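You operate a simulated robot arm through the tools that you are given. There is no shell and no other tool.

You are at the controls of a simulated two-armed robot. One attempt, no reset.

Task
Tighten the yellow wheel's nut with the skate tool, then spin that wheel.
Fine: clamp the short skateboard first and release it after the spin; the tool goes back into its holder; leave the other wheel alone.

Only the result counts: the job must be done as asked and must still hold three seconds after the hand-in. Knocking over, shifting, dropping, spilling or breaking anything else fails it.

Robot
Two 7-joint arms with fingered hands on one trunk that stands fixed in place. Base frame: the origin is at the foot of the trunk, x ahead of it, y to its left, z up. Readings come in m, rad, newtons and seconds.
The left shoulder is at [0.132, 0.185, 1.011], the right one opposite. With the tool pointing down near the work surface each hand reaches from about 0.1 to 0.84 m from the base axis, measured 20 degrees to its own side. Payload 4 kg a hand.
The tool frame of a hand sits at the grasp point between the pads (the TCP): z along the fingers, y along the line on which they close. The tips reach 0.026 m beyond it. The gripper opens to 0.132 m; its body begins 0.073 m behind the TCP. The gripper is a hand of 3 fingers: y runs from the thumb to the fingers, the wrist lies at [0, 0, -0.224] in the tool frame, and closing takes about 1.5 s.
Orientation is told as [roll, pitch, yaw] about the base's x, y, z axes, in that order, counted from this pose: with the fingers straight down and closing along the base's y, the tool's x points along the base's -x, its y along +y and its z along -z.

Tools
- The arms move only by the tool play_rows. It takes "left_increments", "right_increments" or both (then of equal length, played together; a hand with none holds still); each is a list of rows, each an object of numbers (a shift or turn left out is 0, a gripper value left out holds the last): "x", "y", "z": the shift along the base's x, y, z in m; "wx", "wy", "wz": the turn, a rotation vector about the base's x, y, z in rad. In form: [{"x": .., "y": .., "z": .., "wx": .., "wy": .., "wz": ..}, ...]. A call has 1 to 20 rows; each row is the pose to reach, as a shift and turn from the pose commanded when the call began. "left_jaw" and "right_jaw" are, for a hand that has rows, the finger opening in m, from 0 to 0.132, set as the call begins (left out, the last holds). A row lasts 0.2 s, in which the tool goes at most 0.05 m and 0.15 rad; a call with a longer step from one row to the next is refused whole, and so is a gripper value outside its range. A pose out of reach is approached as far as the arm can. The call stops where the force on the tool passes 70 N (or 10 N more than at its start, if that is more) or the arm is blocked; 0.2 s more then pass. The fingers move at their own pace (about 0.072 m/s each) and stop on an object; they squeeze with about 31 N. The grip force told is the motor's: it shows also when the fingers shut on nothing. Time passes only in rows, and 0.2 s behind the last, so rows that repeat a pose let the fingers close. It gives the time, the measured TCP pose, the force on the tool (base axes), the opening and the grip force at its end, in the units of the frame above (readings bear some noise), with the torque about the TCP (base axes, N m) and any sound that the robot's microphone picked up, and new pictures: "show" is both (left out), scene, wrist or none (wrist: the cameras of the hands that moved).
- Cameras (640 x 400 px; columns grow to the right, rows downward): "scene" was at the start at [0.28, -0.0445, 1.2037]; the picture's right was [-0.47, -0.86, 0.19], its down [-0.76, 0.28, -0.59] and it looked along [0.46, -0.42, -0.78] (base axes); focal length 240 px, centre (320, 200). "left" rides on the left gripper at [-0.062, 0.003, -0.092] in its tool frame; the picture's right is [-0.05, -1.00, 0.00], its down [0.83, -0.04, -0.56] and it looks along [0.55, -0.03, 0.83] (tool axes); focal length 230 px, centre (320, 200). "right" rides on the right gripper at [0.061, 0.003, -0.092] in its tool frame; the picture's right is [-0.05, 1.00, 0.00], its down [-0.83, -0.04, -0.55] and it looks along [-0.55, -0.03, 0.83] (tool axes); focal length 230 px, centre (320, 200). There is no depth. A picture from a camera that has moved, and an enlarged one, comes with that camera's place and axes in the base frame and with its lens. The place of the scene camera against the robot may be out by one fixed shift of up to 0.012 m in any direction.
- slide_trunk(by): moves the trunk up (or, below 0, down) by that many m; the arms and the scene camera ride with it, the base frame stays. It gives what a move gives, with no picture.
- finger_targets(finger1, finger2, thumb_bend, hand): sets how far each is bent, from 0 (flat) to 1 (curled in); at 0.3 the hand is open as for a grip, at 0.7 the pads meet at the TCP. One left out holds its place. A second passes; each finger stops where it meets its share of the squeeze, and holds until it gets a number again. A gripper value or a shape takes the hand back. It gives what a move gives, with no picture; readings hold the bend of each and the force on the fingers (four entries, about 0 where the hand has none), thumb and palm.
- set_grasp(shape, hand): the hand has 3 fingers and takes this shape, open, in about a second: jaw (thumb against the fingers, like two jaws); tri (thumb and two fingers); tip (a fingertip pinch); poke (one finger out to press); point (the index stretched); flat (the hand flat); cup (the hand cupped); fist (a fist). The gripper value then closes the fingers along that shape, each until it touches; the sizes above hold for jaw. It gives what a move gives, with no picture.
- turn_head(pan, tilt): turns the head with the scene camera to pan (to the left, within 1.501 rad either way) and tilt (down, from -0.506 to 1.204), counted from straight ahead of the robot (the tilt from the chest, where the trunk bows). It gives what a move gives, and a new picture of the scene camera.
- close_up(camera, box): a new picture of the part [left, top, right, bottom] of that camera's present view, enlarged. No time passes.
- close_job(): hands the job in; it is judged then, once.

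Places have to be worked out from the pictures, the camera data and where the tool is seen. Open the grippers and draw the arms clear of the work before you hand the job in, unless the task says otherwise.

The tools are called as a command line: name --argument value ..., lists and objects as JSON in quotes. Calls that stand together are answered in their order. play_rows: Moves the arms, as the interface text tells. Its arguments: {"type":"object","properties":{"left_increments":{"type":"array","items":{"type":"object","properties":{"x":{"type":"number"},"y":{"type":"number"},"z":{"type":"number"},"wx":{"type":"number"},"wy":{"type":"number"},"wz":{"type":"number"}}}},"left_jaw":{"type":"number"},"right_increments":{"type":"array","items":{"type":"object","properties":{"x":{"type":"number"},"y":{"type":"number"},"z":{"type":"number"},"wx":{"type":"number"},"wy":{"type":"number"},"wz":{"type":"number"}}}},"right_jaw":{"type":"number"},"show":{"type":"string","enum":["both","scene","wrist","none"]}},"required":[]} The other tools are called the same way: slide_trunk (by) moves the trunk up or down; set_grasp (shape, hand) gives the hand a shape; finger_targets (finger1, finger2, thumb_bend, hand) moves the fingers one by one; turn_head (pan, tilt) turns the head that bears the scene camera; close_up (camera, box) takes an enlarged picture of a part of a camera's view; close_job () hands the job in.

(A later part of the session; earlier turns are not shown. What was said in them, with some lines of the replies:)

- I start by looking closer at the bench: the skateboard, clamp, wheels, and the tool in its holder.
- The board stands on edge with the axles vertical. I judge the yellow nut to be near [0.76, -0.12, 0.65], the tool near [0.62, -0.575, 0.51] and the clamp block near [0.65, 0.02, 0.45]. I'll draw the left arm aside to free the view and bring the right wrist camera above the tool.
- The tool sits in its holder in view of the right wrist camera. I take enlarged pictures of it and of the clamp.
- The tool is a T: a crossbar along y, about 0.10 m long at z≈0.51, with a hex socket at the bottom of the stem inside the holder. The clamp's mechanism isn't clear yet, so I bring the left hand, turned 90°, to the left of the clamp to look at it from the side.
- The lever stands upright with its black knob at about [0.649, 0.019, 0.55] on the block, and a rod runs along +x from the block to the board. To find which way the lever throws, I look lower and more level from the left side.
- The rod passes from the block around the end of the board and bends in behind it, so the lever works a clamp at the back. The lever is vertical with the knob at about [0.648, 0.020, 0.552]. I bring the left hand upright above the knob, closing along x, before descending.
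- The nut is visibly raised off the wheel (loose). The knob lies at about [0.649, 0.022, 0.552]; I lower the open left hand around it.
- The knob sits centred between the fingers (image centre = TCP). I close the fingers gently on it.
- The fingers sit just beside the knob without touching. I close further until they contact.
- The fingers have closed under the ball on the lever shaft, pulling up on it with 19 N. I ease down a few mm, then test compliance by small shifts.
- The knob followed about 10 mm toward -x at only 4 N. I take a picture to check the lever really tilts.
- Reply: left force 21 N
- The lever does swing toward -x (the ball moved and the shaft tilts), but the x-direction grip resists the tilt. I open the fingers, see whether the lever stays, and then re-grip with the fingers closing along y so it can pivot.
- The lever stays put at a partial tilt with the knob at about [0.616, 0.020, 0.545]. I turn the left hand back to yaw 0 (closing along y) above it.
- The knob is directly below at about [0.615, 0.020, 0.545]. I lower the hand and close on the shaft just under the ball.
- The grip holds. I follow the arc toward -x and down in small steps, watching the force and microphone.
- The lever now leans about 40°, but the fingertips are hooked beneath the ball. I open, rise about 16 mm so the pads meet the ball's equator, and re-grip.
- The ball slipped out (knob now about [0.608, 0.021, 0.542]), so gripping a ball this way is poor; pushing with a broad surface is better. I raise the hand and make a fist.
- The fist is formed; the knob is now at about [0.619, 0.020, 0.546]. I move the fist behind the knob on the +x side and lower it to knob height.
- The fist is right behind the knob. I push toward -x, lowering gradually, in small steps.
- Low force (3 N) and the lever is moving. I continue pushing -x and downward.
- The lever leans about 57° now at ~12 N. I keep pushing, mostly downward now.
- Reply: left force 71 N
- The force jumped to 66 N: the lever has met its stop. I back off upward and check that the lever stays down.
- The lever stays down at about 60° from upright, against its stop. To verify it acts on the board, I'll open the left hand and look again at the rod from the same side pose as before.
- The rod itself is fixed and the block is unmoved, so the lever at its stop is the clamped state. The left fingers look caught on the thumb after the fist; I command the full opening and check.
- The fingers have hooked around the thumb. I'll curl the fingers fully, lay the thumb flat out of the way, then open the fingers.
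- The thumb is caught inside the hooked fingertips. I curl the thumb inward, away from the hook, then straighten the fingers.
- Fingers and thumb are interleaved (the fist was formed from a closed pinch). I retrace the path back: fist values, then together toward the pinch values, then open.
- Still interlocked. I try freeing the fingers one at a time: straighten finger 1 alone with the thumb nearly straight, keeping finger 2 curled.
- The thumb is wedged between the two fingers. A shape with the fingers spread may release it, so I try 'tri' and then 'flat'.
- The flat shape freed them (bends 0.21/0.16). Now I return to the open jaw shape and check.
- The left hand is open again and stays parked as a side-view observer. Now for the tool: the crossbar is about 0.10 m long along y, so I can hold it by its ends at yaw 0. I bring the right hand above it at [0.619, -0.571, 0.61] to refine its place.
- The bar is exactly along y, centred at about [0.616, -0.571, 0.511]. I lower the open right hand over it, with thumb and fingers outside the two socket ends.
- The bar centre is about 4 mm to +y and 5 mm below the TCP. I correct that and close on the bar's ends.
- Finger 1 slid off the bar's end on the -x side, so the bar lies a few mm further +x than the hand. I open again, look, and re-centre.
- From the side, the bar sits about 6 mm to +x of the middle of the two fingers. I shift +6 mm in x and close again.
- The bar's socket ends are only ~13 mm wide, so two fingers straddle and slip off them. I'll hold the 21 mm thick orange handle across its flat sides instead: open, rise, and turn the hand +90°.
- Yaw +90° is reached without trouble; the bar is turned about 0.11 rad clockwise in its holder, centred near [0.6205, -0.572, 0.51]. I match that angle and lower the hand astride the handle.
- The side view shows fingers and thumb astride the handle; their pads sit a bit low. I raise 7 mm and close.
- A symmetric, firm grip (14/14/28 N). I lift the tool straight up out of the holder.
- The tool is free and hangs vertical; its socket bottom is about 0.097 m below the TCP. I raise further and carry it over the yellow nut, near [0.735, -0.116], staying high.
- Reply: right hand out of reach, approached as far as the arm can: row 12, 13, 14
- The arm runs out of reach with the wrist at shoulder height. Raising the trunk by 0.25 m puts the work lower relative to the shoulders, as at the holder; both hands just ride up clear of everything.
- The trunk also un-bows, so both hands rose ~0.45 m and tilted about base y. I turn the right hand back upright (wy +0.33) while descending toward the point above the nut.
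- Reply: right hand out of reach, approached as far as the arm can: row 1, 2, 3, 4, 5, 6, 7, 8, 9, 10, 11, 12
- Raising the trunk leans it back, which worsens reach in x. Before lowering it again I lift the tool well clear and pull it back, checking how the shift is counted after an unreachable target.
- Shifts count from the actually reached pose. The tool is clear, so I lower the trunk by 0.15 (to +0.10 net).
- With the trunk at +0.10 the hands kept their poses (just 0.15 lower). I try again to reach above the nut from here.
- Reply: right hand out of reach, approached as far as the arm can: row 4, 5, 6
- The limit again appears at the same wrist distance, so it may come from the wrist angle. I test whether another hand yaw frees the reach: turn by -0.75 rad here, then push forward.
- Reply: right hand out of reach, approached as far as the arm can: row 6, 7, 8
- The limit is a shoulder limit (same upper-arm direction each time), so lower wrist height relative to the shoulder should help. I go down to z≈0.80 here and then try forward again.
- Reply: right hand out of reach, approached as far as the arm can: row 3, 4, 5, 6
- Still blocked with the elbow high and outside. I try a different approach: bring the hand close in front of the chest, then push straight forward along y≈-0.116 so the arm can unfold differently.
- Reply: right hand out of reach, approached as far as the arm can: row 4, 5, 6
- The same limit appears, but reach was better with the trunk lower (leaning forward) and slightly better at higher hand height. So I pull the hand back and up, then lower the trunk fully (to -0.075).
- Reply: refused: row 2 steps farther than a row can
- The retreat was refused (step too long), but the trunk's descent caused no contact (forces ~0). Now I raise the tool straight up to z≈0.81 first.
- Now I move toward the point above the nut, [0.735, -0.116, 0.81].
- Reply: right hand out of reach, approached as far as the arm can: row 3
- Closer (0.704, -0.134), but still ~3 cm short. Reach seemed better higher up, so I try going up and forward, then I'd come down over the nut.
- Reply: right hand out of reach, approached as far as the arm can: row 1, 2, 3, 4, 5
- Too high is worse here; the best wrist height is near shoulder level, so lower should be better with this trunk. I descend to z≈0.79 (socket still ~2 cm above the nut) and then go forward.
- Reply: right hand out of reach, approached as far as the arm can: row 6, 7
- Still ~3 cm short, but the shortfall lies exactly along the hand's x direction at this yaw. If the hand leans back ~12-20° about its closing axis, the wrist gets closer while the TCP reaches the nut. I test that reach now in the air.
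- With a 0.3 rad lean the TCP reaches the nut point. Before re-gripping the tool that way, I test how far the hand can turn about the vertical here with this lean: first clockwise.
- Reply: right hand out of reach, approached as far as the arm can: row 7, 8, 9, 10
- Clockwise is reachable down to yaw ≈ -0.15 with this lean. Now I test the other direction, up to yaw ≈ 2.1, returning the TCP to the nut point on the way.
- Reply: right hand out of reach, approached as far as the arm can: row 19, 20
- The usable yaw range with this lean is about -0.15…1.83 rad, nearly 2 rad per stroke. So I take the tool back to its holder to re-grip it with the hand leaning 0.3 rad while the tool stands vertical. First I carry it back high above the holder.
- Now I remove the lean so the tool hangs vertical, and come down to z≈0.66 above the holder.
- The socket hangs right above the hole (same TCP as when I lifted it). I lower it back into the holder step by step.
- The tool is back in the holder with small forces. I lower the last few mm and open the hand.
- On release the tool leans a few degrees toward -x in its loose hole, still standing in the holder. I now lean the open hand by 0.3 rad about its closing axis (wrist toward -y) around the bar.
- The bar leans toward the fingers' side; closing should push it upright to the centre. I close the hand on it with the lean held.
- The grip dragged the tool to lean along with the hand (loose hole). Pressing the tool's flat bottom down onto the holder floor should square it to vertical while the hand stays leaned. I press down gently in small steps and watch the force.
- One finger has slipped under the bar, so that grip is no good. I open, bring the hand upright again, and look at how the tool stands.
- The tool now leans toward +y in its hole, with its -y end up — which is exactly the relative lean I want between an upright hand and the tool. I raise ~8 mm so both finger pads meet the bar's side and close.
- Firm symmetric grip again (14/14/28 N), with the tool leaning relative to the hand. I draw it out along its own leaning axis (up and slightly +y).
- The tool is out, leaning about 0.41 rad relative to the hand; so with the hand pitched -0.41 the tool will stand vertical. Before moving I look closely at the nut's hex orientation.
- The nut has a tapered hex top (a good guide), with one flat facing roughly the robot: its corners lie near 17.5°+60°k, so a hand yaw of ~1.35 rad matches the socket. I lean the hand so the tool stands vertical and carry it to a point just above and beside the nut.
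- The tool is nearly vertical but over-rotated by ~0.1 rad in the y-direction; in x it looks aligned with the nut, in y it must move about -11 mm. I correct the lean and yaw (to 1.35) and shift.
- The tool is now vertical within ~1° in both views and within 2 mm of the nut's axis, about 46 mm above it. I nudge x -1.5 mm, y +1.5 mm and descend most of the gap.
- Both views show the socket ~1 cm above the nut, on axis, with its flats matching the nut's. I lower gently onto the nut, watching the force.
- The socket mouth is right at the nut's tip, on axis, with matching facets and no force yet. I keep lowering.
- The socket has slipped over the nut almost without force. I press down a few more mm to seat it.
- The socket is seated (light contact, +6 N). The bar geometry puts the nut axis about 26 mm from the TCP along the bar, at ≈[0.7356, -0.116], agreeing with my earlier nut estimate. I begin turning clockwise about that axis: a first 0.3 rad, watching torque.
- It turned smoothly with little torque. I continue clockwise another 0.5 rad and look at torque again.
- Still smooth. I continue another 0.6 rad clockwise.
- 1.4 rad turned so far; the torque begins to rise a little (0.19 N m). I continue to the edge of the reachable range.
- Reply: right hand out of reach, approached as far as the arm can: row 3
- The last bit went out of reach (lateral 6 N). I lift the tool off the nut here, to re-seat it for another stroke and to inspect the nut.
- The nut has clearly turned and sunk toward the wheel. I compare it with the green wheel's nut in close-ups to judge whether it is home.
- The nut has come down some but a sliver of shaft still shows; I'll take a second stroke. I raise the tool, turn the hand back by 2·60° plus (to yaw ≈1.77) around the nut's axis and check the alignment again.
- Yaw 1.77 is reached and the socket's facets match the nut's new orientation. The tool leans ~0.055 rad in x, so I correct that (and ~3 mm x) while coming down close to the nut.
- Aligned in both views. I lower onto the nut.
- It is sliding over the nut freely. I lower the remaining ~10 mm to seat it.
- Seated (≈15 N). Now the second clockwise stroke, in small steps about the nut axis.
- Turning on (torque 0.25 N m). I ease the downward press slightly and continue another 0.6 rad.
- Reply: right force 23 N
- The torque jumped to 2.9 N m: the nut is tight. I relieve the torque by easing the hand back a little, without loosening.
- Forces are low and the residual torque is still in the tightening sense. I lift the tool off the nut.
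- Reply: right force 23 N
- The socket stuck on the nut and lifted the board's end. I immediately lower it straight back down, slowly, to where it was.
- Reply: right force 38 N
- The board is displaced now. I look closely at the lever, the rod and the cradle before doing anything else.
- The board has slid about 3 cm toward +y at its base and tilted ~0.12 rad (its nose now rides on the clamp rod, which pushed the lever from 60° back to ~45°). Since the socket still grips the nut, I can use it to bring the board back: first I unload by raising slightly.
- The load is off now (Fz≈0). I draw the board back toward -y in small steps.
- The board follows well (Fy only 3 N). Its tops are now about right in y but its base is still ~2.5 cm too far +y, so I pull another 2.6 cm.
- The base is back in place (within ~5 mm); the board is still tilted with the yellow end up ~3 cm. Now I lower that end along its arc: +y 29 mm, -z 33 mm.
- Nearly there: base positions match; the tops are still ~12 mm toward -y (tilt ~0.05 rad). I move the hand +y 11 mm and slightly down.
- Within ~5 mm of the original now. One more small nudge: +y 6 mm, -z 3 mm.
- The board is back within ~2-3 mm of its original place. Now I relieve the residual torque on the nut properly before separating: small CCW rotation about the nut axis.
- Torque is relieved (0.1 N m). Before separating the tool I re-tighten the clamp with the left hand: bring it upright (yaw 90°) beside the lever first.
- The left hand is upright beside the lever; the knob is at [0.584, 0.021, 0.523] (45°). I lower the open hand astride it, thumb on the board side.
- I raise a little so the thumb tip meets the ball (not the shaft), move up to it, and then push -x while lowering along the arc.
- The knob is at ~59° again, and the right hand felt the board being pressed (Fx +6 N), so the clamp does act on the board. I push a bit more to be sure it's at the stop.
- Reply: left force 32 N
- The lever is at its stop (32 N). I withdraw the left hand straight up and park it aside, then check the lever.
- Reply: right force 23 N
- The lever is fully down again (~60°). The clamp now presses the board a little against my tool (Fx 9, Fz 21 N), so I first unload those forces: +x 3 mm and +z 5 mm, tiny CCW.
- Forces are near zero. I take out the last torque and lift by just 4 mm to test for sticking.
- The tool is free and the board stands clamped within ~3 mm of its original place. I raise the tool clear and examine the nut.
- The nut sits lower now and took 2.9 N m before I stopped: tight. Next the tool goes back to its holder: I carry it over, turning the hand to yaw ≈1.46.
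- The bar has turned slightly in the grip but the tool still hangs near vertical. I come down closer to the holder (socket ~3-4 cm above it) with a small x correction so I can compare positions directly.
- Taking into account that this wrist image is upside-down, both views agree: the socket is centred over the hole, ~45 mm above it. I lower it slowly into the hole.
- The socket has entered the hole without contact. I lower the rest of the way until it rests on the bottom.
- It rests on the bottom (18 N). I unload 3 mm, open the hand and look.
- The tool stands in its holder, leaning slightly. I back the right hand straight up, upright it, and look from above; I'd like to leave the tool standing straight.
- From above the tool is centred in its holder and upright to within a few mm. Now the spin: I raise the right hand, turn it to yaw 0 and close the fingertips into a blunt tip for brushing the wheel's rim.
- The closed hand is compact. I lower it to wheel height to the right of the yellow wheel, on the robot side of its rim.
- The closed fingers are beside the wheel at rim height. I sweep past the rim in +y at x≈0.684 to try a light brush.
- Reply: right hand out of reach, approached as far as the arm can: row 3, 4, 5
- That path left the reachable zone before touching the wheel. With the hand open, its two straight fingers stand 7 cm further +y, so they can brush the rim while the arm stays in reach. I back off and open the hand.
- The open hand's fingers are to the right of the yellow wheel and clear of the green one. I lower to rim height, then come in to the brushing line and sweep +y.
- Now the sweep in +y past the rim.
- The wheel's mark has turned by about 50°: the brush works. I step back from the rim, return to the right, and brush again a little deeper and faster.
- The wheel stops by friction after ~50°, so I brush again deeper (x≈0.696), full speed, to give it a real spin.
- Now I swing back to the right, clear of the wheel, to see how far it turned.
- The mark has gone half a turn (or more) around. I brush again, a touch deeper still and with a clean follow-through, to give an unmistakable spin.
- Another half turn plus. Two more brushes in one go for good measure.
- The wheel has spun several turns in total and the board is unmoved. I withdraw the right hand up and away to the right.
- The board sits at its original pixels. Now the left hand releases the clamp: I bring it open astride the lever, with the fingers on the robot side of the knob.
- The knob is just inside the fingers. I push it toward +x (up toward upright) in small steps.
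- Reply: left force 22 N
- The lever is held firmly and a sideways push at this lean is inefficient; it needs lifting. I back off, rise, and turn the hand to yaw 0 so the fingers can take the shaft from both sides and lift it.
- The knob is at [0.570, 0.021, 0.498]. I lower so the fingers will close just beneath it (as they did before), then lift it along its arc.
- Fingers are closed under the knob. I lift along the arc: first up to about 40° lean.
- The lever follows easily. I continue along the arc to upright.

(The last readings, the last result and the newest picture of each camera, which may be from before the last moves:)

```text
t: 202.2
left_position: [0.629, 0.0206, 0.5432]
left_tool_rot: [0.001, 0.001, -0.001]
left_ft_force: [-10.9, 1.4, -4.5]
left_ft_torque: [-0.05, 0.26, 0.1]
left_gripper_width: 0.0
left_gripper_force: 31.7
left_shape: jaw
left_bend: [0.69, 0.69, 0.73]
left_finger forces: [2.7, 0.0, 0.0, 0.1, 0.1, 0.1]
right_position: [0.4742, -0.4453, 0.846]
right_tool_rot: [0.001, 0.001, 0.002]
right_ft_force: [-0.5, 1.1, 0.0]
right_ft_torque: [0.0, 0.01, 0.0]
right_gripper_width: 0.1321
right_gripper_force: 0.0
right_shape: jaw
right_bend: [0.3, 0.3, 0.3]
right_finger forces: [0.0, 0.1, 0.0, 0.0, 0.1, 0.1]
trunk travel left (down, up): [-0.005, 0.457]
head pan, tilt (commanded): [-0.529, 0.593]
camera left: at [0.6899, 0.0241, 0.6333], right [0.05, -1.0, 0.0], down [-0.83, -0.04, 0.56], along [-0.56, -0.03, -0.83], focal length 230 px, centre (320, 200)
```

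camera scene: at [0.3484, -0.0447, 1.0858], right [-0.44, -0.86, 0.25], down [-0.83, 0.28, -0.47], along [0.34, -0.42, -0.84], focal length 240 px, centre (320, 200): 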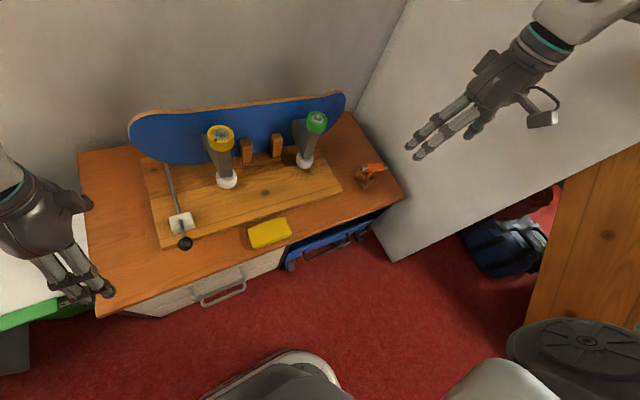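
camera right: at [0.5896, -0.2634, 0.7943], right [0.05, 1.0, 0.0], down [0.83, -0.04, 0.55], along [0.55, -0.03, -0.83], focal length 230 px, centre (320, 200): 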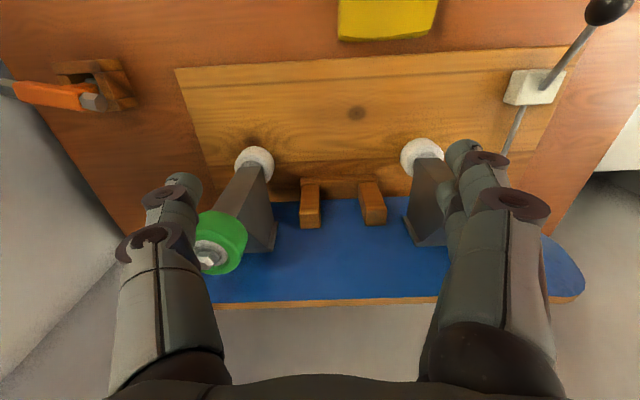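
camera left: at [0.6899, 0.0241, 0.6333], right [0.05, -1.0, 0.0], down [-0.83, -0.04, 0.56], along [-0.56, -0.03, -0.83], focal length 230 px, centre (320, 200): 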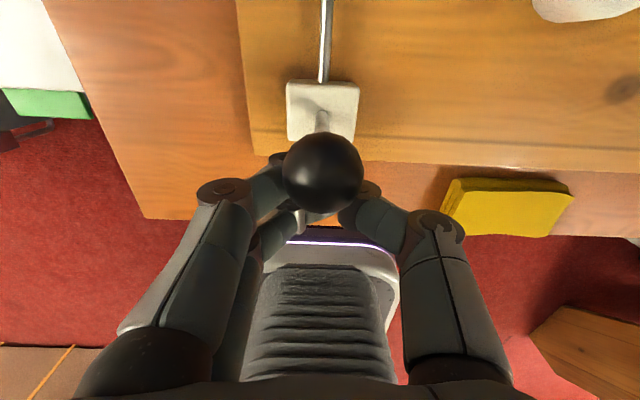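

The knob is at [0.649, 0.021, 0.554]: upright again, against its stop (11 N). I draw the hand back in -x, rise, and open.

play_rows --left_increments '[{"x": -0.02}, {"x": -0.045}, {"x": -0.06, "z": 0.03}, {"x": -0.07, "z": 0.07}, {"x": -0.08, "z": 0.11}, {"x": -0.09, "y": 0.03, "z": 0.14}]' --left_jaw 0.0 --show "both"

close_up --camera "scene" --box '[90, 80, 350, 250]'

```text
t: 203.6
left_position: [0.5416, 0.0489, 0.6838]
left_tool_rot: [0.0, -0.002, 0.001]
left_ft_force: [-0.3, -0.1, -0.1]
left_ft_torque: [0.03, -0.01, -0.03]
left_gripper_width: 0.0
left_gripper_force: 30.8
left_shape: jaw
left_bend: [0.69, 0.69, 0.73]
left_finger forces: [0.0, 0.1, 0.0, 0.0, 0.1, 0.0]
right_position: [0.4738, -0.4439, 0.8465]
right_tool_rot: [0.001, 0.0, 0.0]
right_ft_force: [-0.1, 0.2, -0.7]
right_ft_torque: [0.0, -0.02, -0.01]
right_gripper_width: 0.132
right_gripper_force: 0.1
right_shape: jaw
right_bend: [0.3, 0.3, 0.3]
right_finger forces: [0.0, 0.0, 0.0, 0.0, 0.1, 0.0]
trunk travel left (down, up): [-0.005, 0.457]
head pan, tilt (commanded): [-0.529, 0.593]
camera scene: at [0.3484, -0.0437, 1.0858], right [-0.44, -0.86, 0.25], down [-0.83, 0.28, -0.47], along [0.34, -0.42, -0.84], focal length 240 px, centre (320, 200)
camera left: at [0.6013, 0.0531, 0.7749], right [0.05, -1.0, 0.0], down [-0.83, -0.04, 0.55], along [-0.55, -0.03, -0.83], focal length 230 px, centre (320, 200)
```

scene: 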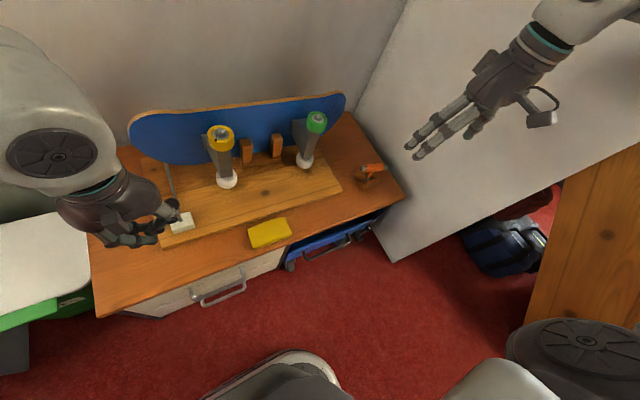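
left: 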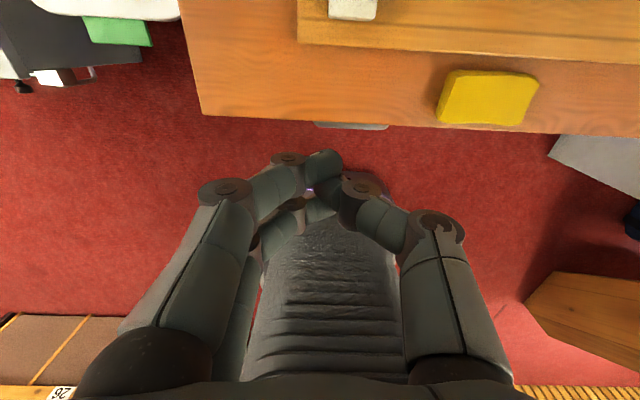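

```text
2.35 times, centred on (220, 165) of scene
camera zoom: at [0.3484, -0.0437, 1.0858], right [-0.44, -0.86, 0.25], down [-0.83, 0.28, -0.47], along [0.34, -0.42, -0.84], focal length 564 px, centre (555, 282)
```

zoom: 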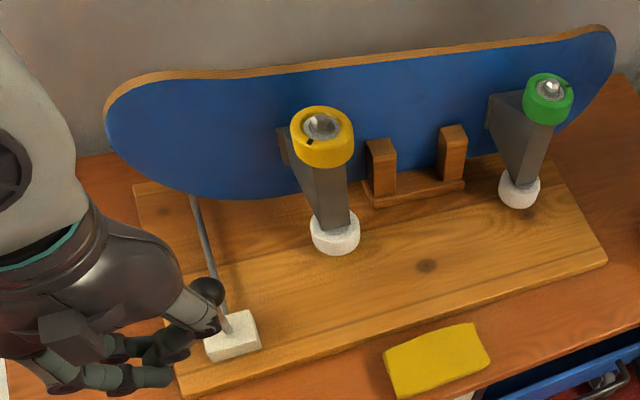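

The lever stands upright and the board is unchanged. I draw the left arm away to the left and open its hand.

play_rows --left_increments '[{"x": -0.02, "y": 0.03, "z": 0.02}, {"x": -0.04, "y": 0.06, "z": 0.04}, {"x": -0.06, "y": 0.09, "z": 0.06}, {"x": -0.08, "y": 0.12, "z": 0.08}, {"x": -0.1, "y": 0.15, "z": 0.1}, {"x": -0.12, "y": 0.18, "z": 0.12}, {"x": -0.14, "y": 0.21, "z": 0.14}, {"x": -0.14, "y": 0.24, "z": 0.16}]' --left_jaw 0.132 --show "both"

close_up --camera "scene" --box '[90, 80, 350, 250]'

close_up --camera "scene" --box '[340, 130, 400, 200]'

```text
t: 205.3
left_position: [0.4007, 0.2903, 0.8449]
left_tool_rot: [0.002, -0.001, -0.001]
left_ft_force: [-0.2, 0.4, 0.1]
left_ft_torque: [0.02, 0.05, -0.01]
left_gripper_width: 0.1317
left_gripper_force: 0.1
left_shape: jaw
left_bend: [0.3, 0.3, 0.3]
left_finger forces: [0.0, 0.0, 0.0, 0.0, 0.0, 0.0]
right_position: [0.4733, -0.4462, 0.8469]
right_tool_rot: [0.002, 0.002, -0.001]
right_ft_force: [-0.2, 0.2, -0.4]
right_ft_torque: [0.02, 0.01, -0.02]
right_gripper_width: 0.132
right_gripper_force: 0.1
right_shape: jaw
right_bend: [0.3, 0.3, 0.3]
right_finger forces: [0.0, 0.1, 0.0, 0.0, 0.1, 0.1]
trunk travel left (down, up): [-0.005, 0.457]
head pan, tilt (commanded): [-0.529, 0.593]
camera scene: at [0.3484, -0.0443, 1.0858], right [-0.44, -0.86, 0.25], down [-0.83, 0.28, -0.47], along [0.34, -0.42, -0.84], focal length 240 px, centre (320, 200)
camera left: at [0.4614, 0.2937, 0.9351], right [0.05, -1.0, 0.0], down [-0.83, -0.04, 0.55], along [-0.55, -0.03, -0.83], focal length 230 px, centre (320, 200)
```

scene: 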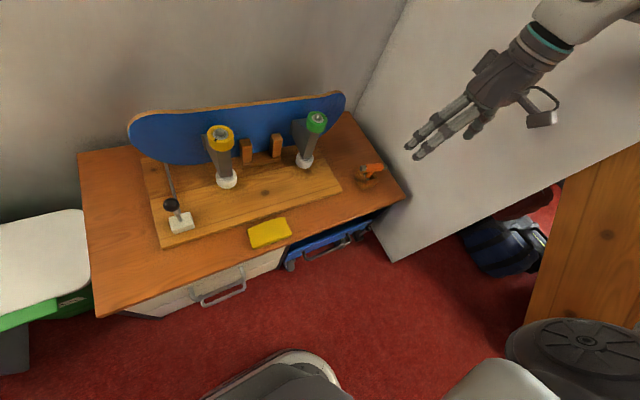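
left: 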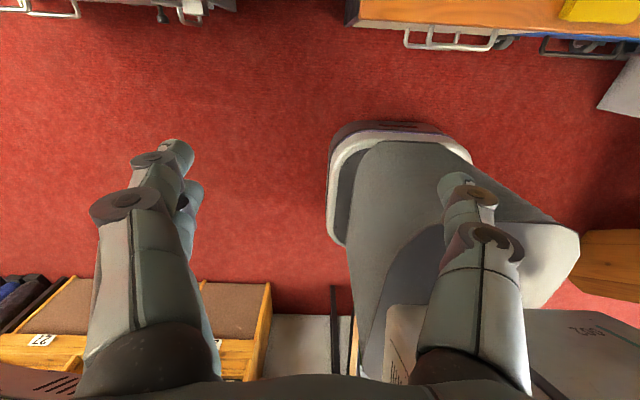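

```text
2.35 times, centred on (220, 165) of scene
camera zoom: at [0.3484, -0.0443, 1.0858], right [-0.44, -0.86, 0.25], down [-0.83, 0.28, -0.47], along [0.34, -0.42, -0.84], focal length 564 px, centre (555, 282)
```

zoom: 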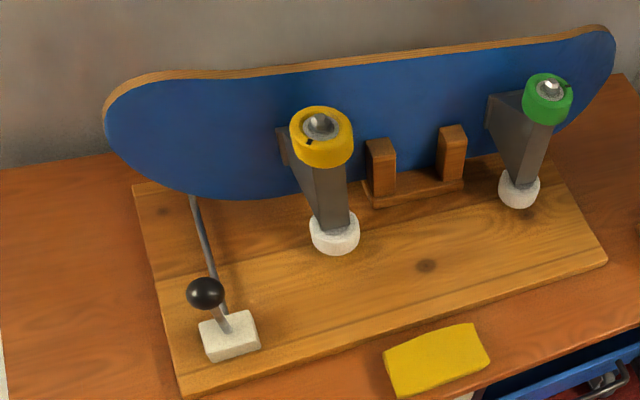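

```text
5.71 times, centred on (370, 165) of scene
camera zoom: at [0.3484, -0.0443, 1.0858], right [-0.44, -0.86, 0.25], down [-0.83, 0.28, -0.47], along [0.34, -0.42, -0.84], focal length 1369 px, centre (34, 400)
```

zoom: 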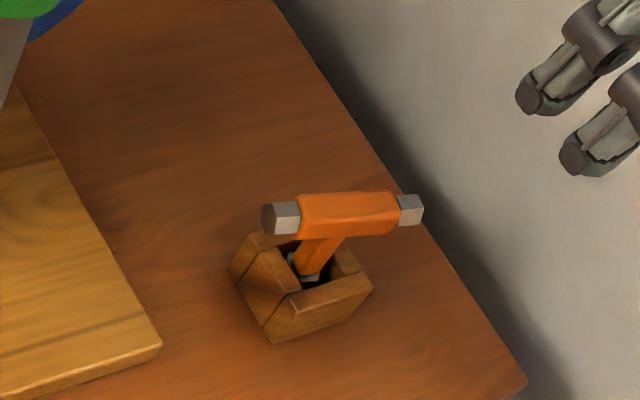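

The lever is upright (released), the board stands in its original place, the tool is back in its holder, the nut is tight and the yellow wheel has been spun. Both hands are open and clear, so I hand the job in.

close_job

```text
The job is handed in.
```

I've handed the job in: the yellow wheel's nut is tight and the wheel has been spun. One slip along the way disturbed the skateboard.

- **Clamp:** I threw the lever to its stop before tightening. After the spin I lifted it back to upright, so the skateboard is released.
- **Nut:** I tightened it in two clockwise strokes, about 2.5 rad in all. It stopped hard at 2.9 N m.
- **Spin:** I brushed the rim five times with the open fingers, adding up to well over one full turn. Friction stopped the wheel quickly after each brush.
- **Tool:** It is back in its holder, standing within about 0.1 rad of upright.
- **Other wheel:** I didn't touch the green wheel.

**The slip:** the socket jammed on the tightened nut, and lifting the tool raised the yellow end of the board by about 6 cm. The board slid a few centimetres and pushed the clamp lever partly open. I moved the board back, re-clamped it before the spin, and its position in the camera view now matches the original to within about 3 mm. The clamp was therefore partly open for a short time between tightening and spinning.

I ended with the trunk about 7 cm lower than at the start, for reach. Both hands are open and clear of the work.
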